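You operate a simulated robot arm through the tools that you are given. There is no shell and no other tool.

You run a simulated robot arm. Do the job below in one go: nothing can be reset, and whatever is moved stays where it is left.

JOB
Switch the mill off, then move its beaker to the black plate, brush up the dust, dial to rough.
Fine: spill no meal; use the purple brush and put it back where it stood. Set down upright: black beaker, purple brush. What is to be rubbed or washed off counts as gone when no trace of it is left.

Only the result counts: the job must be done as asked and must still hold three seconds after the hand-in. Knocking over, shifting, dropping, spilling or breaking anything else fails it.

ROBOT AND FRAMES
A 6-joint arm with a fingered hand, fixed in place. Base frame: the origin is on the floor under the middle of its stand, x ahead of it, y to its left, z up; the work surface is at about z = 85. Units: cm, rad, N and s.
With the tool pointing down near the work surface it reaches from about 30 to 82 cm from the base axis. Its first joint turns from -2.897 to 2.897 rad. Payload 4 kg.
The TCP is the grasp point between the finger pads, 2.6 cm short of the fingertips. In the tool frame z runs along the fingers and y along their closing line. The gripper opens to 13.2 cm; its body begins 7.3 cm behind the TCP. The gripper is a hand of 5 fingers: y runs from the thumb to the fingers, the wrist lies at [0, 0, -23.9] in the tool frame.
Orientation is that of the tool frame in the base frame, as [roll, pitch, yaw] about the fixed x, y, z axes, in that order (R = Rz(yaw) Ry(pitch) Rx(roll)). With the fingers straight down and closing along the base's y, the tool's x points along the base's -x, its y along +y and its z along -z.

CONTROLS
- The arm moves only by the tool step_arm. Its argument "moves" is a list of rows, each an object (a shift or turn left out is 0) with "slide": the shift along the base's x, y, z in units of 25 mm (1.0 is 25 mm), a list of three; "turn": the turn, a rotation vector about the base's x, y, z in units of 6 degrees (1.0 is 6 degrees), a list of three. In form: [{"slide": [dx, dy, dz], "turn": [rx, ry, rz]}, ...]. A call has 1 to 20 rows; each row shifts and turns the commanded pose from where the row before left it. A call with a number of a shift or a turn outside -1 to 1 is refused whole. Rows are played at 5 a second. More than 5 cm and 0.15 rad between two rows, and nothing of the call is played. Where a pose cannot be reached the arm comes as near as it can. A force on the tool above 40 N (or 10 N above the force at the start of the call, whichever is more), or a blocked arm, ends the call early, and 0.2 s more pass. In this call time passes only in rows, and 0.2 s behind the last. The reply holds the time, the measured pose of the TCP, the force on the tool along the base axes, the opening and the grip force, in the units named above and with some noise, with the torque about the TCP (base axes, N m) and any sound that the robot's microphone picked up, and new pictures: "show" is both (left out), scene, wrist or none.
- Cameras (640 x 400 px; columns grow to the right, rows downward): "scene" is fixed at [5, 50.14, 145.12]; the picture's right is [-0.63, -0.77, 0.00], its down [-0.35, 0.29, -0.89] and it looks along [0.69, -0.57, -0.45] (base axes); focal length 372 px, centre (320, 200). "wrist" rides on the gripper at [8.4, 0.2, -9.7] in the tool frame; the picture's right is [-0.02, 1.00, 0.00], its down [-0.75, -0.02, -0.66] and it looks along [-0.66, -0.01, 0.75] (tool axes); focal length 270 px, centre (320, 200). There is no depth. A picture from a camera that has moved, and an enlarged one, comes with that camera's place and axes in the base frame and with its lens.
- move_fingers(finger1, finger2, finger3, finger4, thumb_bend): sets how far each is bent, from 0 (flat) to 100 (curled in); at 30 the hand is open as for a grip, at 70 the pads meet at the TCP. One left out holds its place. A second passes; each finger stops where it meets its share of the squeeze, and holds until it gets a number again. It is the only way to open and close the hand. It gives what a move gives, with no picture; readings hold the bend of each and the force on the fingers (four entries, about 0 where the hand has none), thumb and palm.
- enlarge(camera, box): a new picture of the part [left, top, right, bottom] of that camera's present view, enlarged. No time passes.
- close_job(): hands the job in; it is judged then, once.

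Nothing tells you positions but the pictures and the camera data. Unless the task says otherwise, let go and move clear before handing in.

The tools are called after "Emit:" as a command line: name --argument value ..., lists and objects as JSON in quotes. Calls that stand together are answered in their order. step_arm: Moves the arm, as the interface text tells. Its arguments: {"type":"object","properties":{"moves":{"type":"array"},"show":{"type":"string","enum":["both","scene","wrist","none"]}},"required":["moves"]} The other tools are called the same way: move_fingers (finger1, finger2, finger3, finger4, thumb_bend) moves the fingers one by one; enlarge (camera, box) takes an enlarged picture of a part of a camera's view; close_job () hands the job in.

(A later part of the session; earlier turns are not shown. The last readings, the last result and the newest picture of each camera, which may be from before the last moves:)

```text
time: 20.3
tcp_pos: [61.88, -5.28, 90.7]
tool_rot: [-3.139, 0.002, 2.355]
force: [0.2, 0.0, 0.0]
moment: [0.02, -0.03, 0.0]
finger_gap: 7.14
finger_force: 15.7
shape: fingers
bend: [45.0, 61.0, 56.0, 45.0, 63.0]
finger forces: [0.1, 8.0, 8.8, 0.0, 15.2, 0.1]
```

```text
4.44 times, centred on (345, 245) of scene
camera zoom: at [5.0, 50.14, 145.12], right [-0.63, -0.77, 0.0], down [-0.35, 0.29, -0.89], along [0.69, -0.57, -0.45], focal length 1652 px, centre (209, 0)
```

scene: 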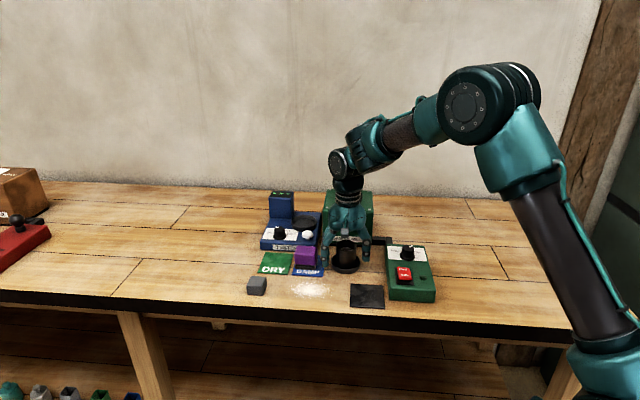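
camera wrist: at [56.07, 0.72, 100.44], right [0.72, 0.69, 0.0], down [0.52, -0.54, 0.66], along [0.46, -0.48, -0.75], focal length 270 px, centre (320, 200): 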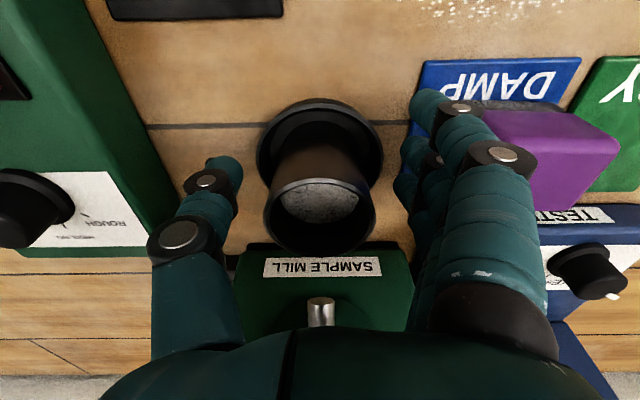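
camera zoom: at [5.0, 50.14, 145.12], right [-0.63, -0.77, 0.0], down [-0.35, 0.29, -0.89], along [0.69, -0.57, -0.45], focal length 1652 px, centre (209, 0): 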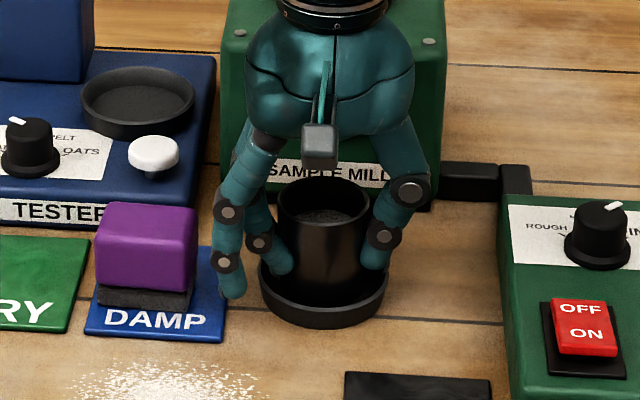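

The tripod grip is firm at about 15 N. I'll lift gently by 1.5 cm and see whether the foot comes up with it.

Emit:
step_arm --moves '[{"slide": [0, 0, 0.15]}, {"slide": [0, 0, 0.15]}, {"slide": [0, 0, 0.15]}, {"slide": [0, 0, 0.15]}]' --show "both"

Emit:
enlarge --camera "wrist" --box '[160, 20, 480, 240]'

Emit:
enlarge --camera "scene" --box '[300, 200, 390, 290]'

```text
time: 21.3
tcp_pos: [62.02, -5.41, 92.44]
tool_rot: [-3.137, 0.001, 2.356]
force: [0.6, 0.3, -0.7]
moment: [-0.01, 0.01, -0.03]
finger_gap: 7.15
finger_force: 16.1
shape: fingers
bend: [45.0, 61.0, 56.0, 45.0, 63.0]
finger forces: [0.1, 8.0, 8.8, 0.0, 15.3, 0.1]
camera wrist: at [56.1, 0.75, 102.01], right [0.72, 0.69, 0.0], down [0.52, -0.54, 0.66], along [0.45, -0.48, -0.75], focal length 270 px, centre (320, 200)
```

scene: 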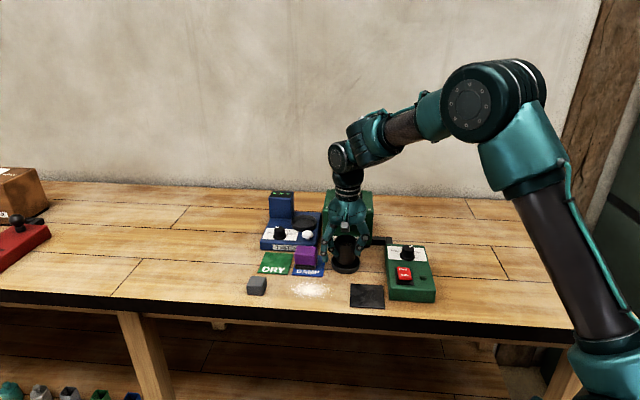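
wrist: 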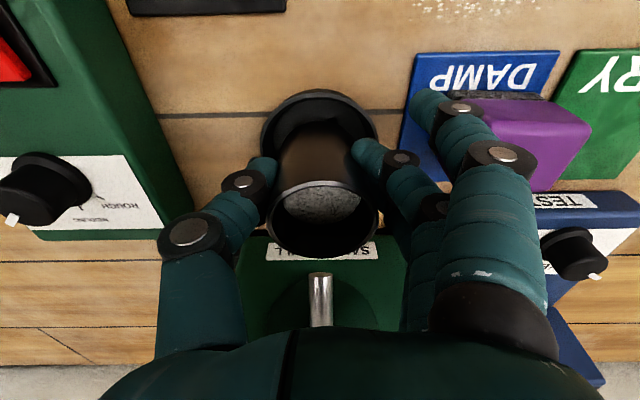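

```text
1.82 times, centred on (320, 130) of wrist
camera zoom: at [56.1, 0.75, 102.01], right [0.72, 0.69, 0.0], down [0.52, -0.54, 0.66], along [0.45, -0.48, -0.75], focal length 491 px, centre (320, 327)
```

zoom: 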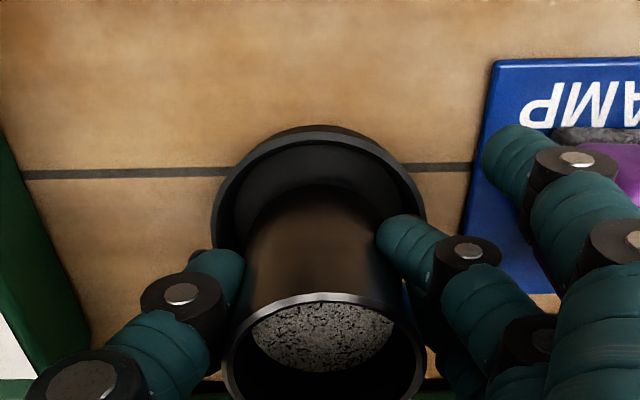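

```text
4.44 times, centred on (345, 245) of scene
camera zoom: at [5.0, 50.14, 145.12], right [-0.63, -0.77, 0.0], down [-0.35, 0.29, -0.89], along [0.69, -0.57, -0.45], focal length 1652 px, centre (209, 0)
```

zoom: 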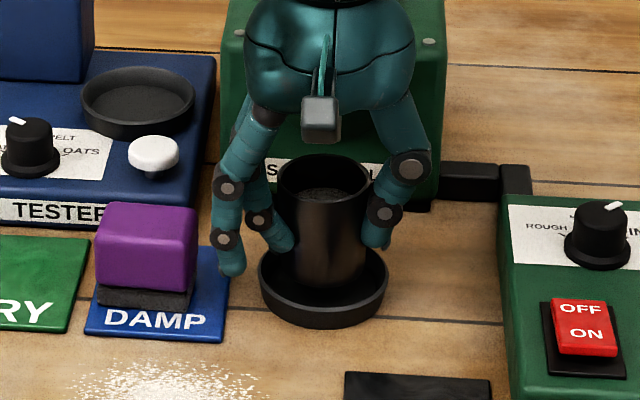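

The dish stays and only the beaker lifts, so the dish has to be left untouched. I'll lift it fully clear while moving away from the spout, then carry it to the plate while turning the hand so the thumb misses the control box.

Emit:
step_arm --moves '[{"slide": [-0.08, 0.08, 0.2]}, {"slide": [-0.15, 0.15, 0.25]}, {"slide": [-0.2, 0.2, 0.25]}, {"slide": [-0.25, 0.25, 0.2]}, {"slide": [-0.28, 0.033, 0], "turn": [0, 0, 0.8]}, {"slide": [-0.28, 0.033, 0], "turn": [0, 0, 0.8]}, {"slide": [-0.28, 0.033, 0], "turn": [0, 0, 0.8]}, {"slide": [-0.28, 0.033, 0], "turn": [0, 0, 0.8]}, {"slide": [-0.28, 0.033, 0], "turn": [0, 0, 0.8]}, {"slide": [-0.28, 0.033, 0], "turn": [0, 0, 0.8]}, {"slide": [-0.28, 0.033, 0], "turn": [0, 0, 0.8]}, {"slide": [-0.28, 0.033, 0], "turn": [0, 0, 0.8]}, {"slide": [-0.28, 0.033, 0], "turn": [0, 0, 0.8]}, {"slide": [-0.28, 0.033, 0], "turn": [0, 0, 0.8]}, {"slide": [-0.28, 0.033, 0], "turn": [0, 0, 0.8]}, {"slide": [-0.28, 0.033, 0], "turn": [0, 0, 0.8]}, {"slide": [-0.28, 0.033, 0], "turn": [0, 0, 0.8]}, {"slide": [-0.28, 0.033, 0], "turn": [0, 0, 0.8]}, {"slide": [-0.2, 0.033, 0], "turn": [0, 0, 0.8]}]' --show "both"

Emit:
enlarge --camera "wrist" --box '[160, 20, 480, 240]'

Emit:
enlarge --camera "scene" --box '[320, 210, 450, 320]'

```text
time: 25.3
tcp_pos: [50.02, -2.38, 94.57]
tool_rot: [-3.14, 0.002, -2.669]
force: [0.1, 0.4, -1.9]
moment: [-0.03, 0.0, -0.02]
finger_gap: 7.13
finger_force: 16.3
shape: fingers
bend: [45.0, 61.0, 56.0, 45.0, 63.0]
finger forces: [0.1, 7.9, 8.9, 0.0, 15.3, 0.1]
camera wrist: at [42.31, -6.14, 104.24], right [-0.44, 0.9, 0.0], down [0.68, 0.33, 0.66], along [0.59, 0.29, -0.75], focal length 270 px, centre (320, 200)
```

scene: 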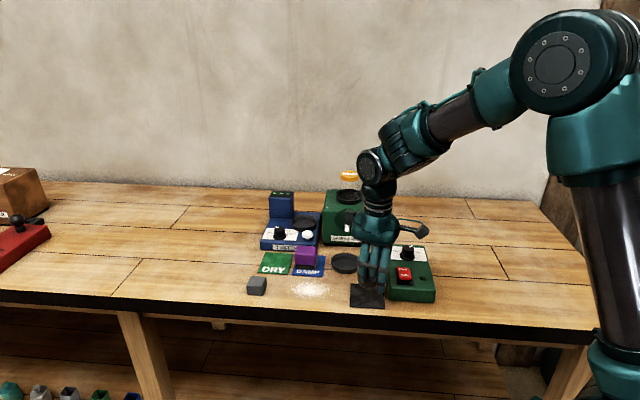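
wrist: 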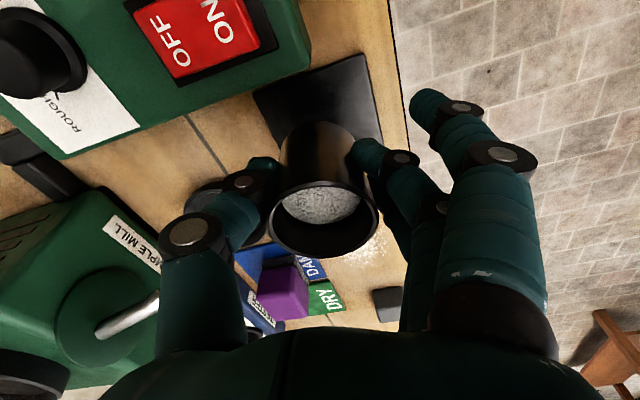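

```text
1.82 times, centred on (320, 130) of wrist
camera zoom: at [42.31, -6.14, 104.24], right [-0.44, 0.9, 0.0], down [0.68, 0.33, 0.66], along [0.59, 0.29, -0.75], focal length 491 px, centre (320, 327)
```

zoom: 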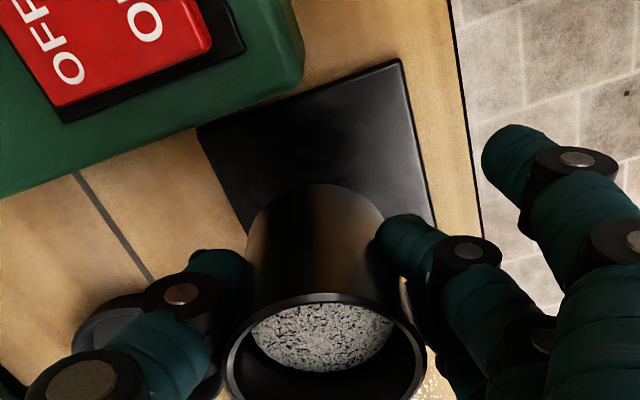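

```text
3.64 times, centred on (385, 265) of scene
camera zoom: at [5.0, 50.14, 145.12], right [-0.63, -0.77, 0.0], down [-0.35, 0.29, -0.89], along [0.69, -0.57, -0.45], focal length 1352 px, centre (84, -36)
```

zoom: 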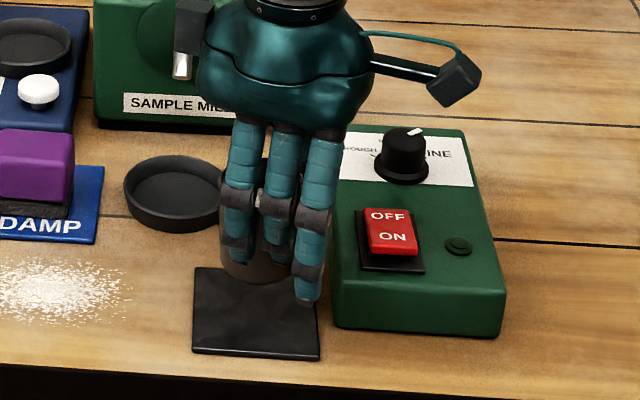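

Carried with no spill, and the hand is over the plate. The beaker centre is about (50.8, -1.9) against a plate centre of about (50.3, -1.9), so I'll correct slightly, move finger 1 away from the box, and lower carefully.

Emit:
move_fingers --finger1 30

Emit:
step_arm --moves '[{"slide": [-0.14, 0.08, 0]}, {"slide": [0, 0, -0.3]}, {"slide": [0, 0, -0.3]}, {"slide": [0, 0, -0.3]}, {"slide": [0, 0, -0.2]}]' --show "both"

Emit:
enlarge --camera "wrist" --box '[160, 0, 480, 220]'

Emit:
enlarge --camera "scene" --box '[320, 210, 450, 320]'

```text
time: 26.3
tcp_pos: [50.06, -2.26, 94.61]
tool_rot: [-3.139, 0.002, -2.672]
force: [0.7, 0.2, -1.2]
moment: [0.04, 0.02, 0.02]
finger_gap: 9.4
finger_force: 15.8
shape: fingers
bend: [30.0, 61.0, 56.0, 45.0, 63.0]
finger forces: [0.1, 8.0, 8.9, 0.1, 15.3, 0.1]
```

```text
time: 27.5
tcp_pos: [49.65, -2.22, 91.63]
tool_rot: [-3.139, 0.0, -2.669]
force: [0.1, 0.3, -1.1]
moment: [-0.01, 0.05, 0.02]
finger_gap: 9.37
finger_force: 16.6
shape: fingers
bend: [30.0, 61.0, 56.0, 45.0, 63.0]
finger forces: [0.0, 8.1, 9.0, 0.0, 15.3, 0.0]
camera wrist: at [41.99, -5.96, 101.37], right [-0.44, 0.9, 0.0], down [0.68, 0.33, 0.66], along [0.59, 0.29, -0.75], focal length 270 px, centre (320, 200)
```

scene: 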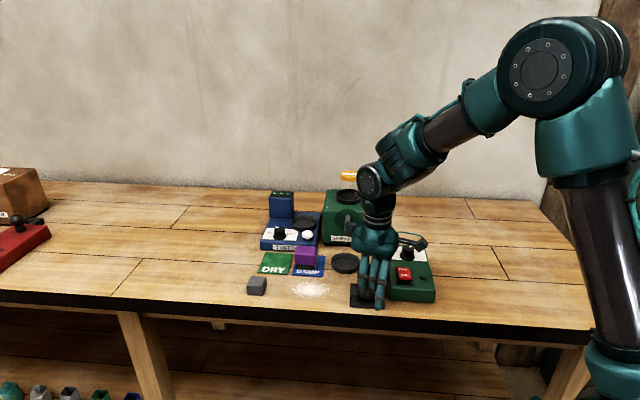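
wrist: 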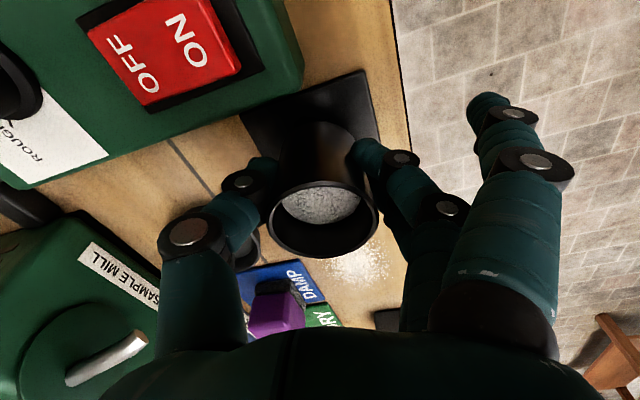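

```text
1.82 times, centred on (320, 110) of wrist
camera zoom: at [41.99, -5.96, 101.37], right [-0.44, 0.9, 0.0], down [0.68, 0.33, 0.66], along [0.59, 0.29, -0.75], focal length 491 px, centre (320, 364)
```

zoom: 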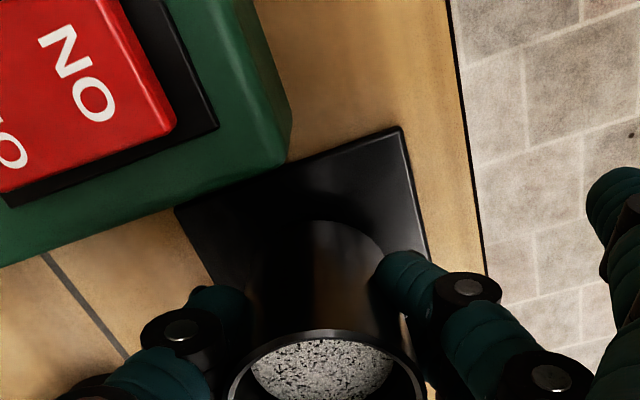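

```text
3.64 times, centred on (385, 265) of scene
camera zoom: at [5.0, 50.14, 145.12], right [-0.63, -0.77, 0.0], down [-0.35, 0.29, -0.89], along [0.69, -0.57, -0.45], focal length 1352 px, centre (84, -36)
```

zoom: 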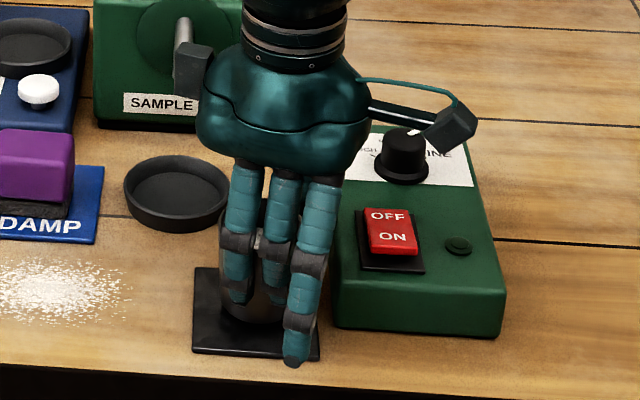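

The beaker hangs centred above the plate with roughly 1 cm to go. I'll lower in small steps, watching the force.

Emit:
step_arm --moves '[{"slide": [0, 0, -0.1]}, {"slide": [0, 0, -0.1]}, {"slide": [0, 0, -0.06]}]' --show "scene"

Emit:
enlarge --camera "scene" --box '[340, 240, 420, 310]'

Emit:
enlarge --camera "wrist" --box '[240, 50, 400, 180]'

```text
time: 28.3
tcp_pos: [49.8, -2.11, 91.09]
tool_rot: [-3.138, 0.001, -2.67]
force: [-0.1, 0.0, -1.1]
moment: [0.02, 0.04, -0.02]
finger_gap: 9.4
finger_force: 16.2
shape: fingers
bend: [30.0, 61.0, 56.0, 45.0, 63.0]
finger forces: [0.0, 8.1, 8.9, 0.1, 15.1, 0.1]
```

scene: 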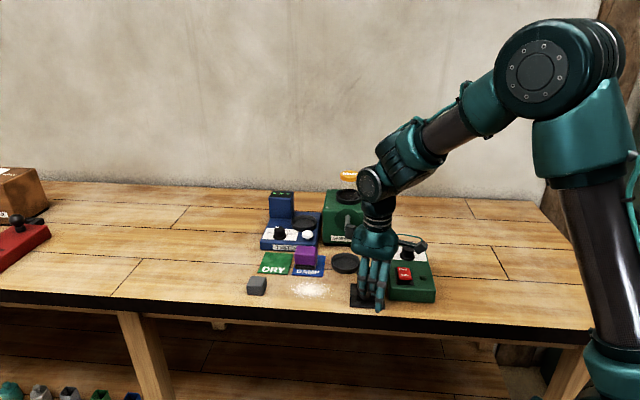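

```text
5.71 times, centred on (380, 275) of scene
camera zoom: at [5.0, 50.14, 145.12], right [-0.63, -0.77, 0.0], down [-0.35, 0.29, -0.89], along [0.69, -0.57, -0.45], focal length 2124 px, centre (-23, -229)
```

zoom: 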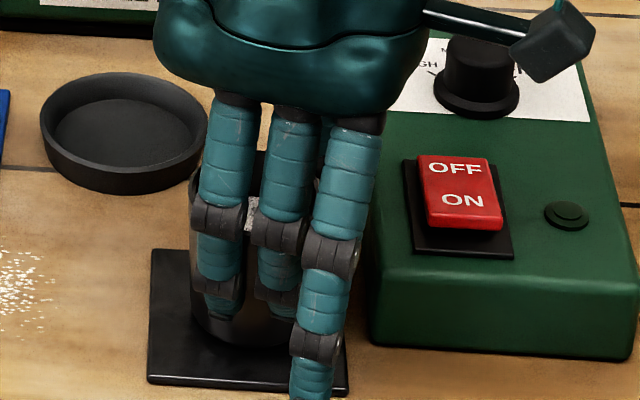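

```text
3.08 times, centred on (320, 115) of wrist
camera zoom: at [42.01, -6.02, 100.78], right [-0.44, 0.9, 0.0], down [0.68, 0.33, 0.66], along [0.59, 0.29, -0.75], focal length 832 px, centre (320, 462)
```

zoom: 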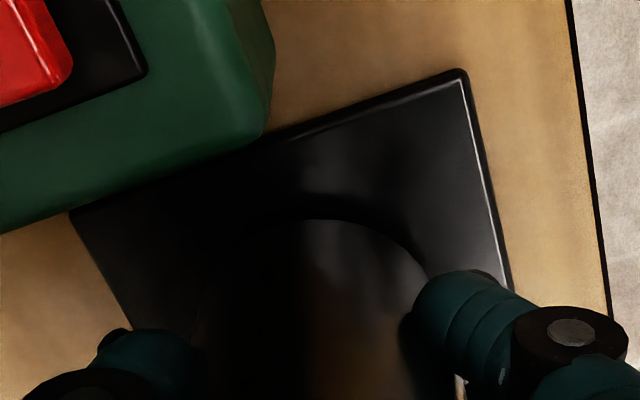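

No contact yet. I'll continue in finer steps.

Emit:
step_arm --moves '[{"slide": [0, 0, -0.06]}, {"slide": [0, 0, -0.06]}]' --show "none"

Emit:
step_arm --moves '[{"slide": [0, 0, -0.05]}]' --show "none"

Emit:
enlarge --camera "wrist" --box '[240, 50, 400, 180]'

Emit:
enlarge --camera "scene" --box '[340, 240, 420, 310]'

```text
time: 28.9
tcp_pos: [49.69, -2.35, 90.91]
tool_rot: [3.141, 0.002, -2.67]
force: [-0.1, -0.1, -1.9]
moment: [0.0, 0.05, 0.03]
finger_gap: 9.39
finger_force: 16.0
shape: fingers
bend: [30.0, 61.0, 56.0, 45.0, 63.0]
finger forces: [0.0, 8.0, 8.8, 0.0, 15.2, 0.0]
```

```text
time: 29.3
tcp_pos: [49.7, -2.26, 90.83]
tool_rot: [-3.141, 0.002, -2.67]
force: [-1.1, -1.1, 3.6]
moment: [0.08, 0.07, 0.03]
finger_gap: 9.4
finger_force: 16.1
shape: fingers
bend: [30.0, 61.0, 56.0, 45.0, 63.0]
finger forces: [0.1, 8.5, 8.2, 0.0, 15.7, 0.1]
```

```text
3.08 times, centred on (320, 115) of wrist
camera zoom: at [41.99, -6.03, 100.43], right [-0.43, 0.9, 0.0], down [0.68, 0.33, 0.66], along [0.59, 0.29, -0.75], focal length 832 px, centre (320, 462)
```

zoom: 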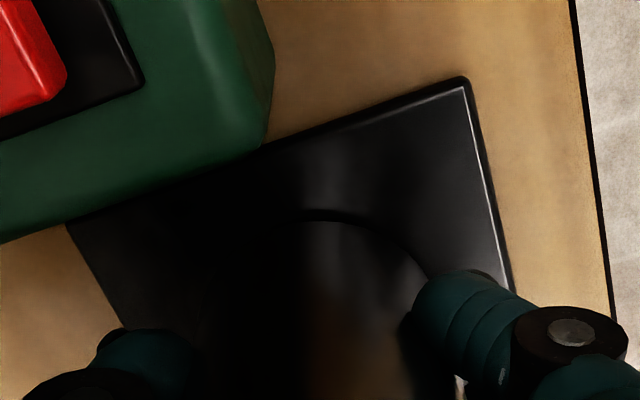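

```text
5.71 times, centred on (380, 275) of scene
camera zoom: at [5.0, 50.14, 145.12], right [-0.63, -0.77, 0.0], down [-0.35, 0.29, -0.89], along [0.69, -0.57, -0.45], focal length 2124 px, centre (-23, -229)
```

zoom: 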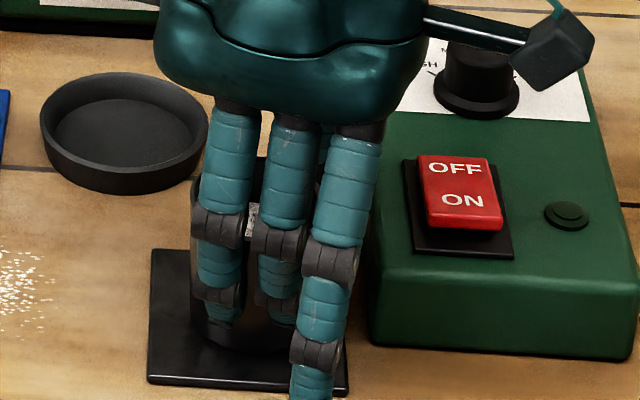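

The force jumped to about +4 N, so the beaker is resting on the plate. I'll release evenly on both sides.

Emit:
move_fingers --finger2 50 --finger3 45 --thumb_bend 52

Emit:
enlarge --camera "wrist" --box '[180, 40, 460, 250]'

Emit:
enlarge --camera "scene" --box '[340, 240, 420, 310]'

```text
time: 30.3
tcp_pos: [49.54, -2.24, 90.79]
tool_rot: [-3.139, 0.002, -2.67]
force: [0.0, -0.1, 0.5]
moment: [-0.01, 0.01, -0.01]
finger_gap: 10.26
finger_force: 0.0
shape: fingers
bend: [30.0, 50.0, 45.0, 45.0, 52.0]
finger forces: [0.0, 0.0, 0.0, 0.0, 0.1, 0.0]
```

```text
1.90 times, centred on (320, 145) of wrist
camera zoom: at [41.99, -6.02, 100.41], right [-0.44, 0.9, 0.0], down [0.68, 0.33, 0.66], along [0.59, 0.29, -0.75], focal length 515 px, centre (320, 305)
```

zoom: 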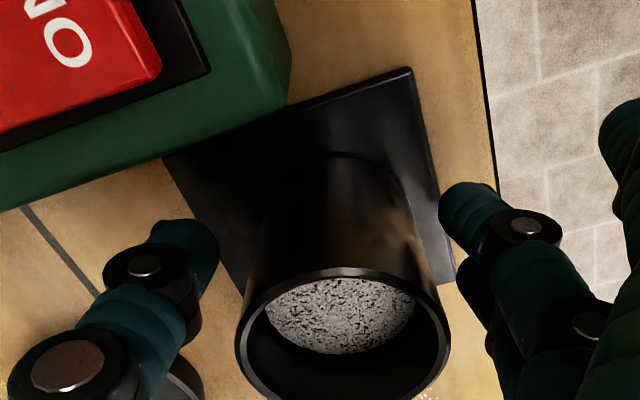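

```text
5.71 times, centred on (380, 275) of scene
camera zoom: at [5.0, 50.14, 145.12], right [-0.63, -0.77, 0.0], down [-0.35, 0.29, -0.89], along [0.69, -0.57, -0.45], focal length 2124 px, centre (-23, -229)
```

zoom: 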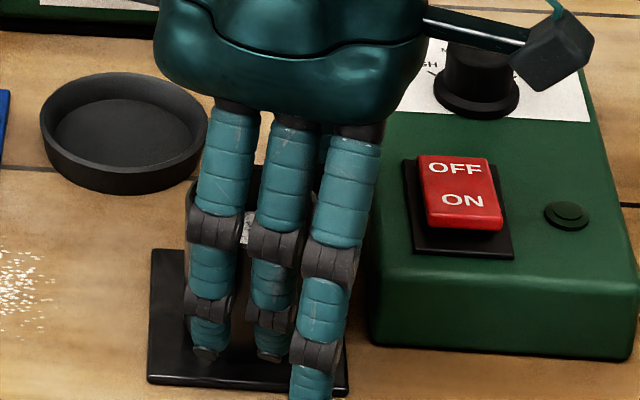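

The beaker stands free on the plate. I'll rise straight up, then move to view the brush and dust.

Emit:
step_arm --moves '[{"slide": [0, 0, 0.3]}, {"slide": [0, 0, 0.6]}, {"slide": [0, 0, 0.9]}, {"slide": [0, 0, 1]}, {"slide": [0, 0, 1]}, {"slide": [0, 0, 1]}, {"slide": [0, 0, 0.6]}]' --show "scene"

Emit:
step_arm --moves '[{"slide": [0.9, -0.1, 0], "turn": [0, 0, 0.6]}, {"slide": [0.9, -0.1, 0], "turn": [0, 0, 0.6]}, {"slide": [0.9, -0.1, 0], "turn": [0, 0, 0.6]}, {"slide": [0.9, -0.1, 0], "turn": [0, 0, 0.6]}, {"slide": [0.9, -0.1, 0], "turn": [0, 0, 0.6]}]' --show "both"

Emit:
enlarge --camera "scene" --box '[250, 230, 440, 320]'

Emit:
enlarge --camera "wrist" --box '[200, 80, 440, 260]'

```text
time: 31.9
tcp_pos: [49.76, -2.29, 104.23]
tool_rot: [-3.14, 0.001, -2.67]
force: [-0.3, -0.7, -0.7]
moment: [0.0, 0.03, 0.01]
finger_gap: 10.27
finger_force: 0.1
shape: fingers
bend: [30.0, 50.0, 45.0, 45.0, 52.0]
finger forces: [0.1, 0.0, 0.1, 0.1, 0.0, 0.0]
```

scene: 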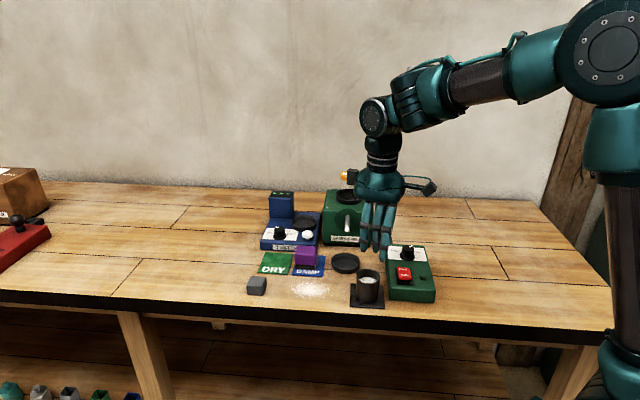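

```text
time: 33.1
tcp_pos: [61.02, -3.53, 104.35]
tool_rot: [-3.141, -0.001, -2.357]
force: [0.7, -0.2, -0.4]
moment: [0.02, -0.02, 0.01]
finger_gap: 10.26
finger_force: 0.0
shape: fingers
bend: [30.0, 50.0, 45.0, 45.0, 52.0]
finger forces: [0.1, 0.0, 0.1, 0.0, 0.0, 0.1]
camera wrist: at [54.78, -9.49, 113.94], right [-0.69, 0.72, 0.0], down [0.54, 0.52, 0.66], along [0.48, 0.46, -0.75], focal length 270 px, centre (320, 200)
```

scene: 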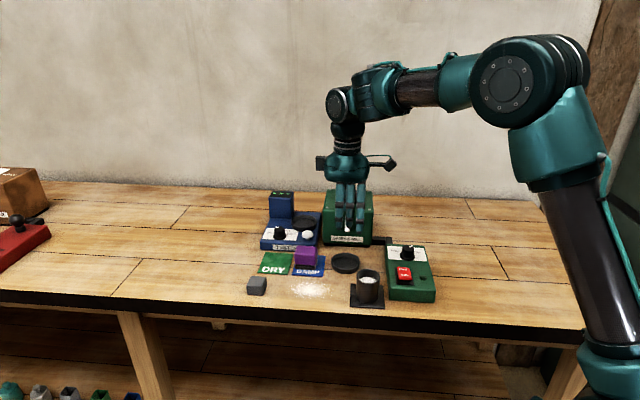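
wrist: 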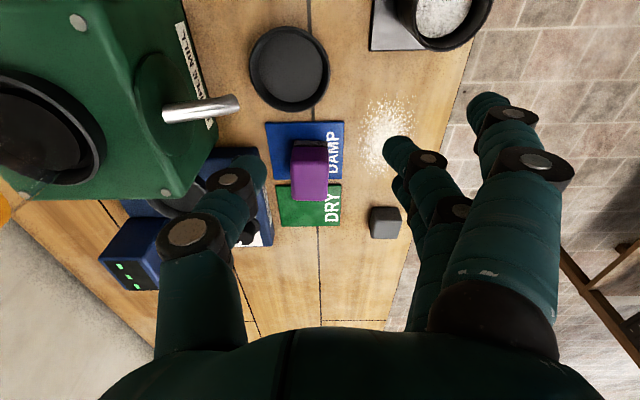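

```text
3.37 times, centred on (345, 275) of scene
camera zoom: at [5.0, 50.14, 145.12], right [-0.63, -0.77, 0.0], down [-0.35, 0.29, -0.89], along [0.69, -0.57, -0.45], focal length 1252 px, centre (236, -53)
```

zoom: 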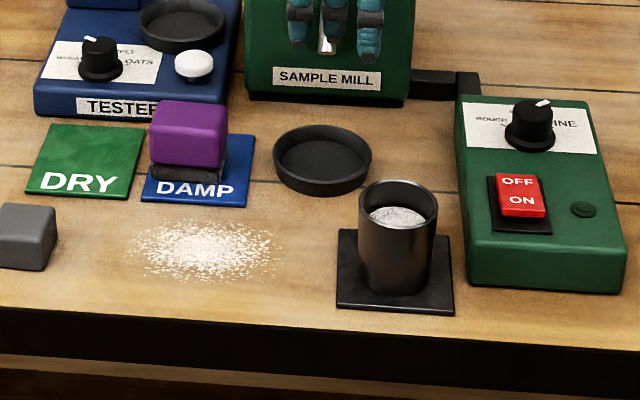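

```text
2.22 times, centred on (320, 170) of wrist
camera zoom: at [54.78, -9.49, 113.94], right [-0.69, 0.72, 0.0], down [0.54, 0.52, 0.66], along [0.48, 0.46, -0.75], focal length 601 px, centre (320, 267)
```

zoom: 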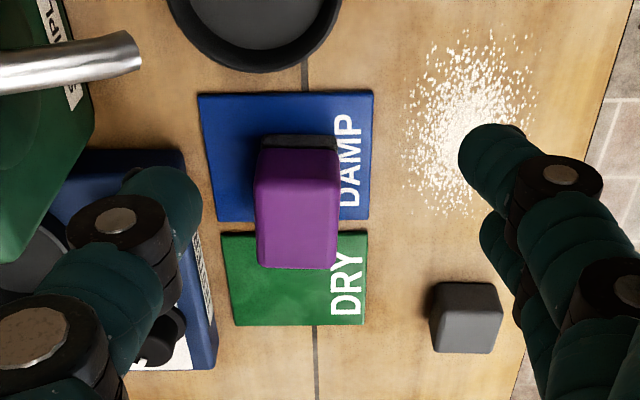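

The beaker stands well centred on the plate. The purple brush is centred near (68.9, 2.8) on the DAMP mat, with its top at z about 90, about 6 cm along the table and 3.9 cm deep. I'll pre-shape the hand and move above it.

Emit:
move_fingers --finger1 30 --finger2 50 --finger3 50 --finger4 30 --thumb_bend 50

Emit:
step_arm --moves '[{"slide": [0.6, 0.47, -0.4]}, {"slide": [0.6, 0.47, -0.5]}, {"slide": [0.6, 0.47, -0.5]}, {"slide": [0.6, 0.47, -0.5]}, {"slide": [0.6, 0.47, -0.5]}]' --show "both"

Emit:
enlarge --camera "wrist" --box '[180, 40, 460, 250]'

Emit:
enlarge --camera "scene" --box '[250, 200, 380, 310]'

```text
time: 34.1
tcp_pos: [60.92, -3.5, 104.29]
tool_rot: [-3.14, 0.002, -2.356]
force: [-0.3, -0.4, -0.3]
moment: [0.02, -0.02, -0.02]
finger_gap: 10.59
finger_force: 0.0
shape: fingers
bend: [30.0, 50.0, 50.0, 30.0, 50.0]
finger forces: [0.0, 0.0, 0.1, 0.0, 0.0, 0.1]
```

```text
time: 35.3
tcp_pos: [68.46, 2.34, 98.32]
tool_rot: [-3.139, 0.0, -2.357]
force: [-0.2, 0.4, -0.3]
moment: [0.01, -0.02, 0.02]
finger_gap: 10.62
finger_force: 0.0
shape: fingers
bend: [30.0, 50.0, 50.0, 30.0, 50.0]
finger forces: [0.0, 0.0, 0.1, 0.0, 0.1, 0.0]
camera wrist: at [62.25, -3.56, 107.91], right [-0.69, 0.72, 0.0], down [0.54, 0.52, 0.66], along [0.48, 0.46, -0.75], focal length 270 px, centre (320, 200)
```

scene: 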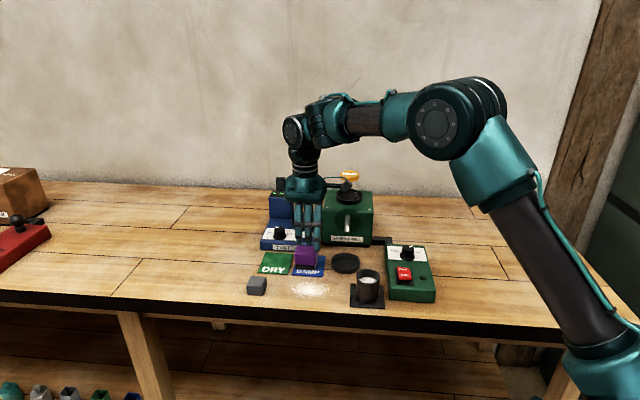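
wrist: 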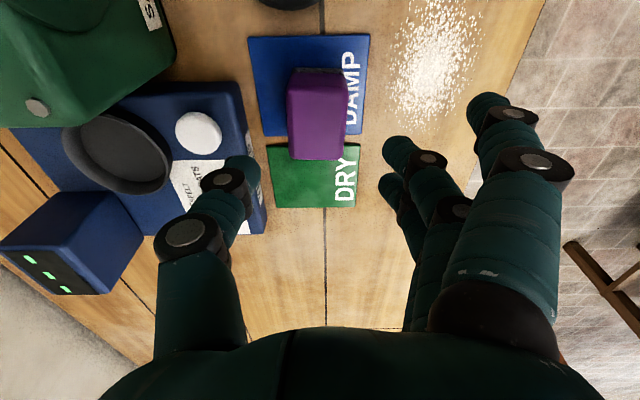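

```text
1.90 times, centred on (320, 145) of wrist
camera zoom: at [62.25, -3.56, 107.91], right [-0.69, 0.72, 0.0], down [0.54, 0.52, 0.66], along [0.48, 0.46, -0.75], focal length 515 px, centre (320, 305)
```

zoom: 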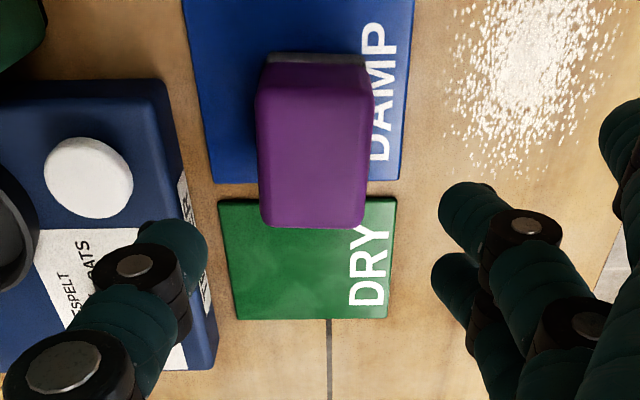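

```text
3.64 times, centred on (315, 255) of scene
camera zoom: at [5.0, 50.14, 145.12], right [-0.63, -0.77, 0.0], down [-0.35, 0.29, -0.89], along [0.69, -0.57, -0.45], focal length 1352 px, centre (338, 0)
```

zoom: 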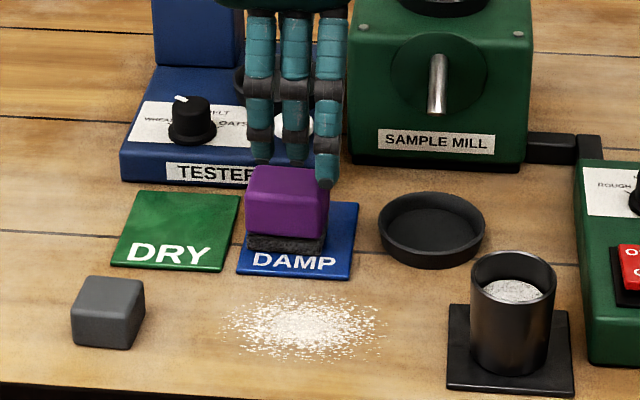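

Before going down I want to see exactly where each finger sits relative to the brush.

Emit:
enlarge --camera "scene" --box '[260, 160, 350, 280]'

Emit:
enlarge --camera "wrist" --box '[340, 80, 500, 260]'

```text
3.33 times, centred on (305, 220) of scene
camera zoom: at [5.0, 50.14, 145.12], right [-0.63, -0.77, 0.0], down [-0.35, 0.29, -0.89], along [0.69, -0.57, -0.45], focal length 1239 px, centre (370, 133)
```

zoom: 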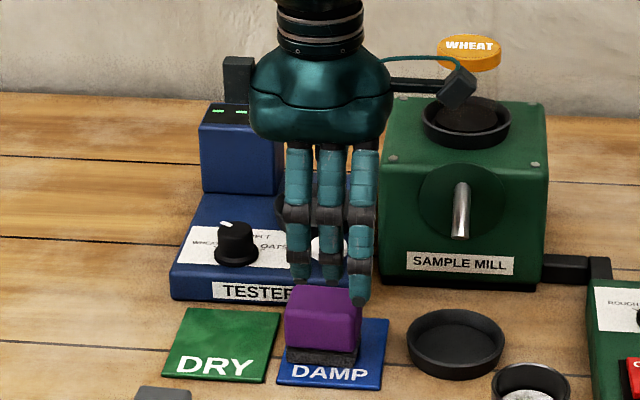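

```text
2.22 times, centred on (420, 170) of wrist
camera zoom: at [62.25, -3.56, 107.91], right [-0.69, 0.72, 0.0], down [0.54, 0.52, 0.66], along [0.48, 0.46, -0.75], focal length 601 px, centre (98, 267)
```

zoom: 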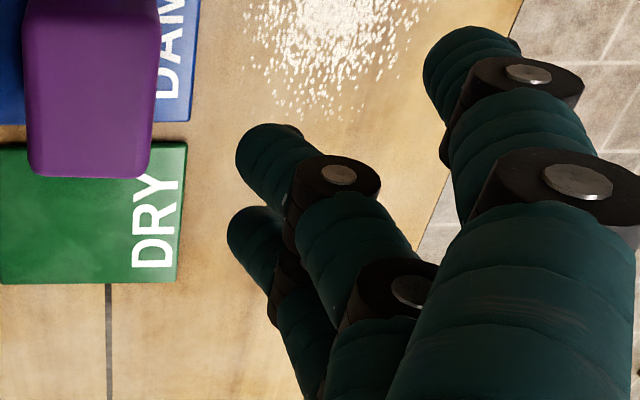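

The brush sits centred between the thumb and fingers 2 and 3. I'll go down to grip height.

Emit:
step_arm --moves '[{"slide": [0, 0, -0.6]}, {"slide": [0, 0, -0.6]}, {"slide": [0, 0, -0.6]}, {"slide": [0, 0, -0.6]}, {"slide": [0, 0, -0.5]}, {"slide": [0, 0, -0.3]}, {"slide": [0, 0, -0.25]}]' --show "both"

Emit:
enlarge --camera "wrist" --box '[180, 0, 460, 210]'

Emit:
enlarge --camera "scene" --box '[260, 200, 350, 290]'

```text
time: 36.9
tcp_pos: [68.44, 2.35, 89.54]
tool_rot: [-3.139, 0.002, -2.356]
force: [0.3, 0.2, 0.8]
moment: [0.0, -0.03, -0.04]
finger_gap: 10.59
finger_force: 0.1
shape: fingers
bend: [30.0, 50.0, 50.0, 30.0, 50.0]
finger forces: [0.1, 0.0, 0.0, 0.1, 0.0, 0.0]
camera wrist: at [62.29, -3.54, 99.19], right [-0.69, 0.72, 0.0], down [0.54, 0.52, 0.66], along [0.48, 0.46, -0.75], focal length 270 px, centre (320, 200)
```

scene: 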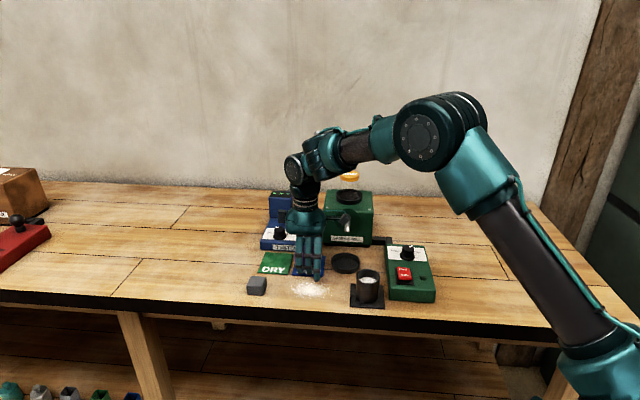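
wrist: 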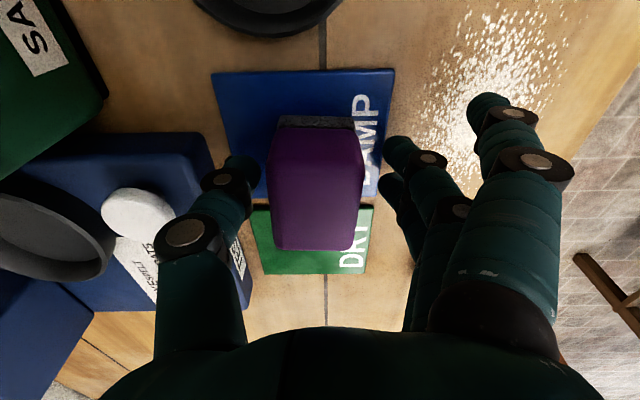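

```text
1.90 times, centred on (320, 105) of wrist
camera zoom: at [62.29, -3.54, 99.19], right [-0.69, 0.72, 0.0], down [0.54, 0.52, 0.66], along [0.48, 0.46, -0.75], focal length 515 px, centre (320, 381)
```

zoom: 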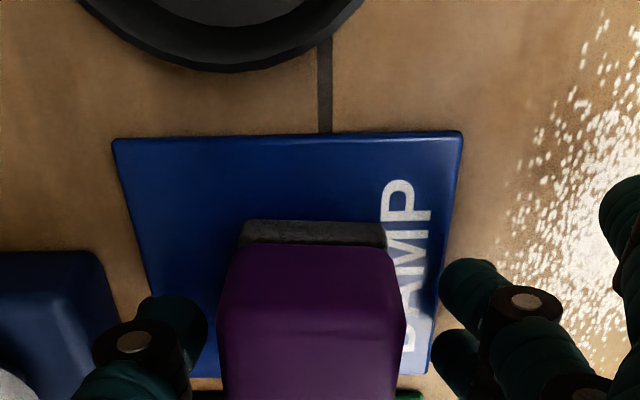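

```text
4.44 times, centred on (305, 245) of scene
camera zoom: at [5.0, 50.14, 145.12], right [-0.63, -0.77, 0.0], down [-0.35, 0.29, -0.89], along [0.69, -0.57, -0.45], focal length 1652 px, centre (387, 0)
```

zoom: 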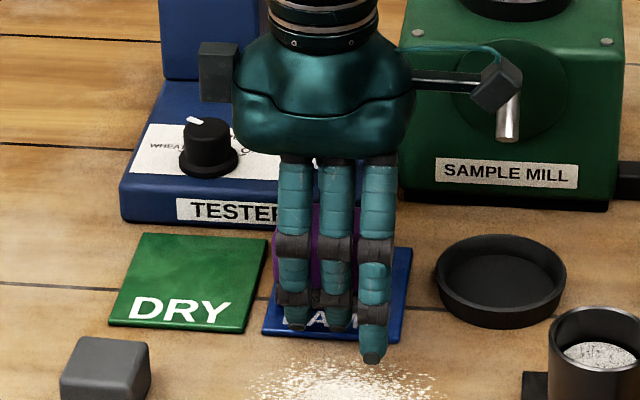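

The brush is centred between the pads. I'll close on it.

Emit:
move_fingers --finger2 75 --finger3 75 --thumb_bend 75

Emit:
enlarge --camera "wrist" --box '[180, 0, 460, 210]'

Emit:
enlarge --camera "scene" --box '[260, 200, 350, 290]'

```text
time: 37.9
tcp_pos: [68.53, 2.36, 89.51]
tool_rot: [-3.141, 0.0, -2.355]
force: [-0.2, -0.5, 0.8]
moment: [0.03, -0.02, 0.02]
finger_gap: 9.06
finger_force: 18.8
shape: fingers
bend: [30.0, 58.0, 58.0, 30.0, 66.0]
finger forces: [0.1, 9.4, 9.4, 0.1, 18.7, 0.0]
```

```text
1.90 times, centred on (320, 105) of wrist
camera zoom: at [62.28, -3.54, 99.22], right [-0.69, 0.72, 0.0], down [0.54, 0.52, 0.66], along [0.48, 0.46, -0.75], focal length 515 px, centre (320, 381)
```

zoom: 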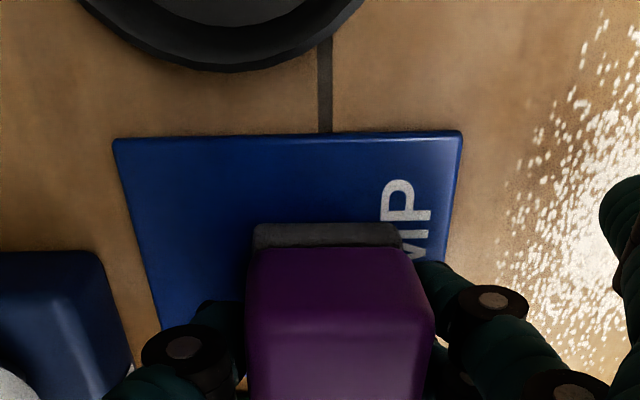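

```text
4.44 times, centred on (305, 245) of scene
camera zoom: at [5.0, 50.14, 145.12], right [-0.63, -0.77, 0.0], down [-0.35, 0.29, -0.89], along [0.69, -0.57, -0.45], focal length 1652 px, centre (387, 0)
```

zoom: 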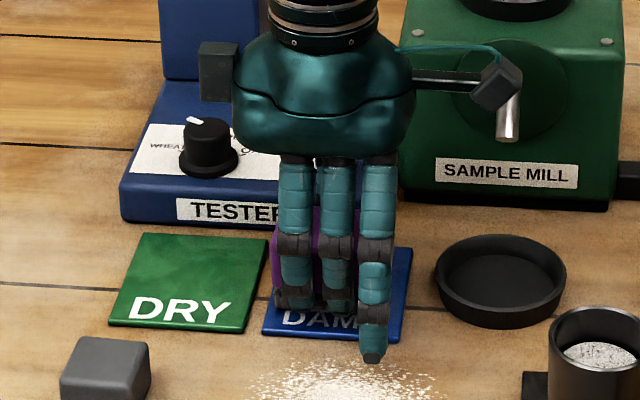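

I've got the brush at about 19 N, and closing nudged it about 0.35 cm toward the front. I'll note that for putting it back. Next I'll lift it and carry it over the far left of the dust, staying clear of the mats.

Emit:
step_arm --moves '[{"slide": [0, 0, 0.2]}, {"slide": [0, 0, 0.5]}, {"slide": [0, 0, 0.6]}, {"slide": [-0.345, 0.514, 0]}, {"slide": [-0.345, 0.514, 0]}, {"slide": [-0.345, 0.514, 0]}, {"slide": [-0.345, 0.514, 0]}, {"slide": [0, 0, -0.3]}, {"slide": [0, 0, -0.3]}]' --show "both"

Emit:
enlarge --camera "wrist" --box '[180, 0, 500, 220]'

Emit:
enlarge --camera "scene" --box '[240, 210, 370, 320]'

```text
time: 39.9
tcp_pos: [65.04, 7.45, 91.38]
tool_rot: [-3.14, 0.002, -2.356]
force: [0.5, 0.5, -1.1]
moment: [0.01, 0.0, 0.0]
finger_gap: 9.04
finger_force: 18.2
shape: fingers
bend: [30.0, 58.0, 58.0, 30.0, 66.0]
finger forces: [0.1, 9.4, 9.3, 0.1, 18.7, 0.0]
camera wrist: at [58.83, 1.59, 101.06], right [-0.69, 0.72, 0.0], down [0.54, 0.52, 0.66], along [0.48, 0.46, -0.75], focal length 270 px, centre (320, 200)
```

scene: 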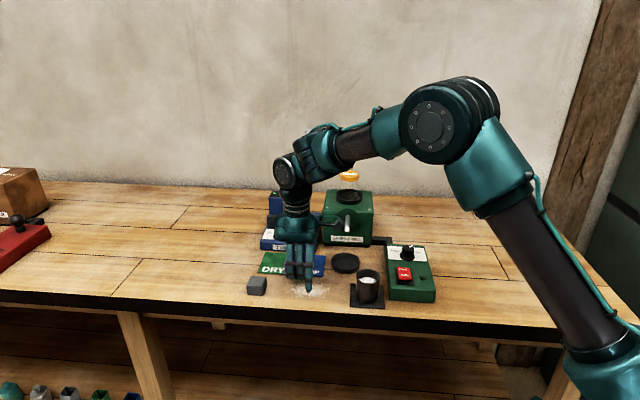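
wrist: 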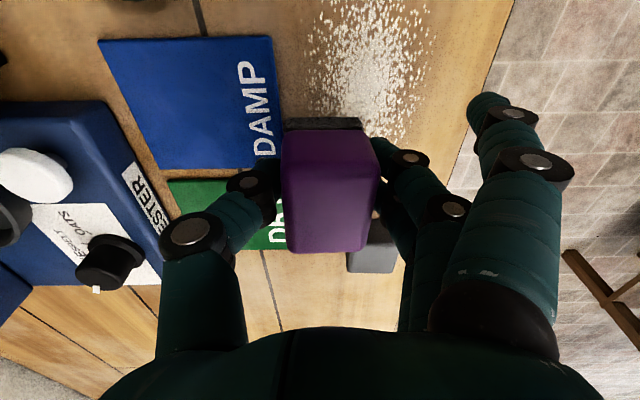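

```text
1.82 times, centred on (340, 110) of wrist
camera zoom: at [58.83, 1.59, 101.06], right [-0.69, 0.72, 0.0], down [0.54, 0.52, 0.66], along [0.48, 0.46, -0.75], focal length 491 px, centre (284, 364)
```

zoom: 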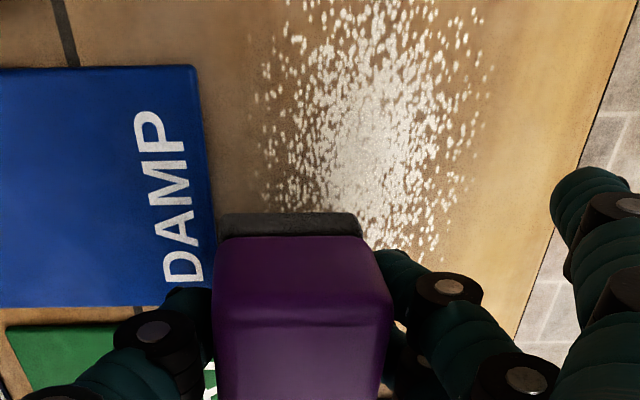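

```text
3.64 times, centred on (305, 265) of scene
camera zoom: at [5.0, 50.14, 145.12], right [-0.63, -0.77, 0.0], down [-0.35, 0.29, -0.89], along [0.69, -0.57, -0.45], focal length 1352 px, centre (374, -36)
```

zoom: 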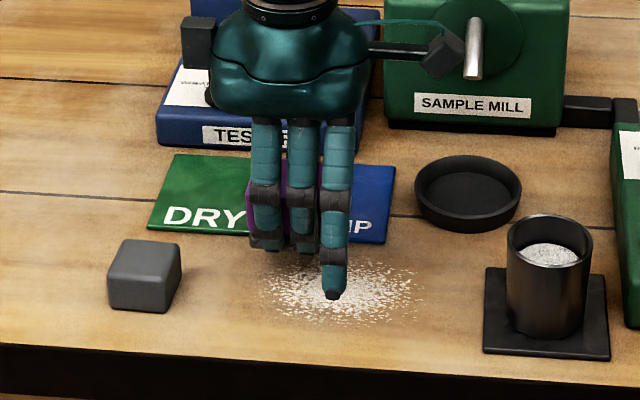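

The brush hangs at the left end of the dust, about half a centimetre clear of the DAMP mat. I'll ease it slightly forward and lower it to touch the table.

Emit:
step_arm --moves '[{"slide": [-0.085, 0.085, -0.2]}, {"slide": [0, 0, -0.3]}, {"slide": [0, 0, -0.25]}, {"slide": [0, 0, -0.08]}, {"slide": [0, 0, -0.05]}]' --show "none"

Emit:
step_arm --moves '[{"slide": [0, 0, -0.04]}]' --show "wrist"

Emit:
enlarge --camera "wrist" --box '[180, 0, 500, 220]'

```text
time: 41.1
tcp_pos: [64.87, 7.71, 89.18]
tool_rot: [-3.14, 0.002, -2.354]
force: [0.0, -0.1, -1.8]
moment: [0.01, 0.02, 0.0]
finger_gap: 9.02
finger_force: 18.7
shape: fingers
bend: [30.0, 58.0, 58.0, 30.0, 66.0]
finger forces: [0.1, 9.5, 9.4, 0.1, 18.7, 0.0]
```

```text
time: 41.5
tcp_pos: [64.89, 7.58, 88.93]
tool_rot: [-3.14, 0.001, -2.358]
force: [0.9, -0.3, -0.3]
moment: [-0.02, 0.0, -0.01]
finger_gap: 9.02
finger_force: 18.5
shape: fingers
bend: [30.0, 58.0, 58.0, 30.0, 66.0]
finger forces: [0.1, 9.4, 9.4, 0.0, 18.8, 0.1]
camera wrist: at [58.69, 1.8, 98.71], right [-0.69, 0.72, 0.0], down [0.54, 0.52, 0.66], along [0.48, 0.46, -0.75], focal length 270 px, centre (320, 200)
```

wrist: 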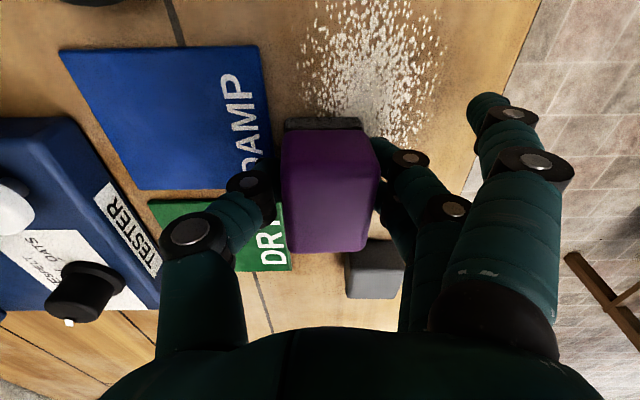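

```text
1.82 times, centred on (340, 110) of wrist
camera zoom: at [58.69, 1.8, 98.71], right [-0.69, 0.72, 0.0], down [0.54, 0.52, 0.66], along [0.48, 0.46, -0.75], focal length 491 px, centre (284, 364)
```

zoom: 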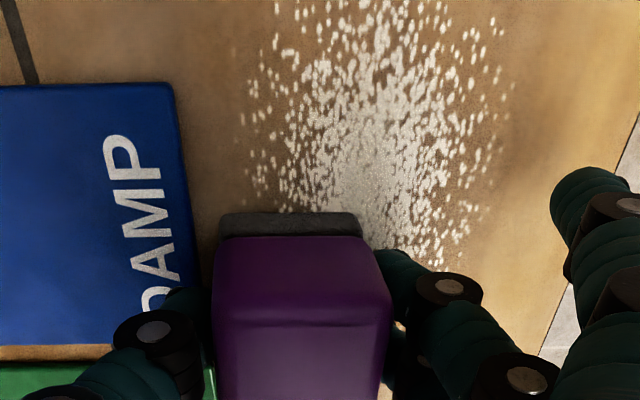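

Barely touching, if at all. I'll continue down in 1 mm steps until the force shows contact.

Emit:
step_arm --moves '[{"slide": [0, 0, -0.04]}]' --show "none"

Emit:
step_arm --moves '[{"slide": [0, 0, -0.04]}]' --show "none"

```text
time: 41.9
tcp_pos: [64.9, 7.7, 89.09]
tool_rot: [-3.14, 0.003, -2.355]
force: [1.2, 0.3, 2.6]
moment: [0.05, 0.0, -0.01]
finger_gap: 9.04
finger_force: 18.9
shape: fingers
bend: [30.0, 58.0, 58.0, 30.0, 66.0]
finger forces: [0.0, 9.2, 9.2, 0.0, 19.5, 0.0]
```

```text
time: 42.3
tcp_pos: [64.77, 7.63, 89.01]
tool_rot: [-3.137, 0.003, -2.355]
force: [3.1, 0.0, 9.8]
moment: [0.14, 0.11, -0.01]
finger_gap: 9.1
finger_force: 19.6
shape: fingers
bend: [30.0, 58.0, 59.0, 30.0, 66.0]
finger forces: [0.0, 9.4, 9.4, 0.1, 20.9, 0.0]
```

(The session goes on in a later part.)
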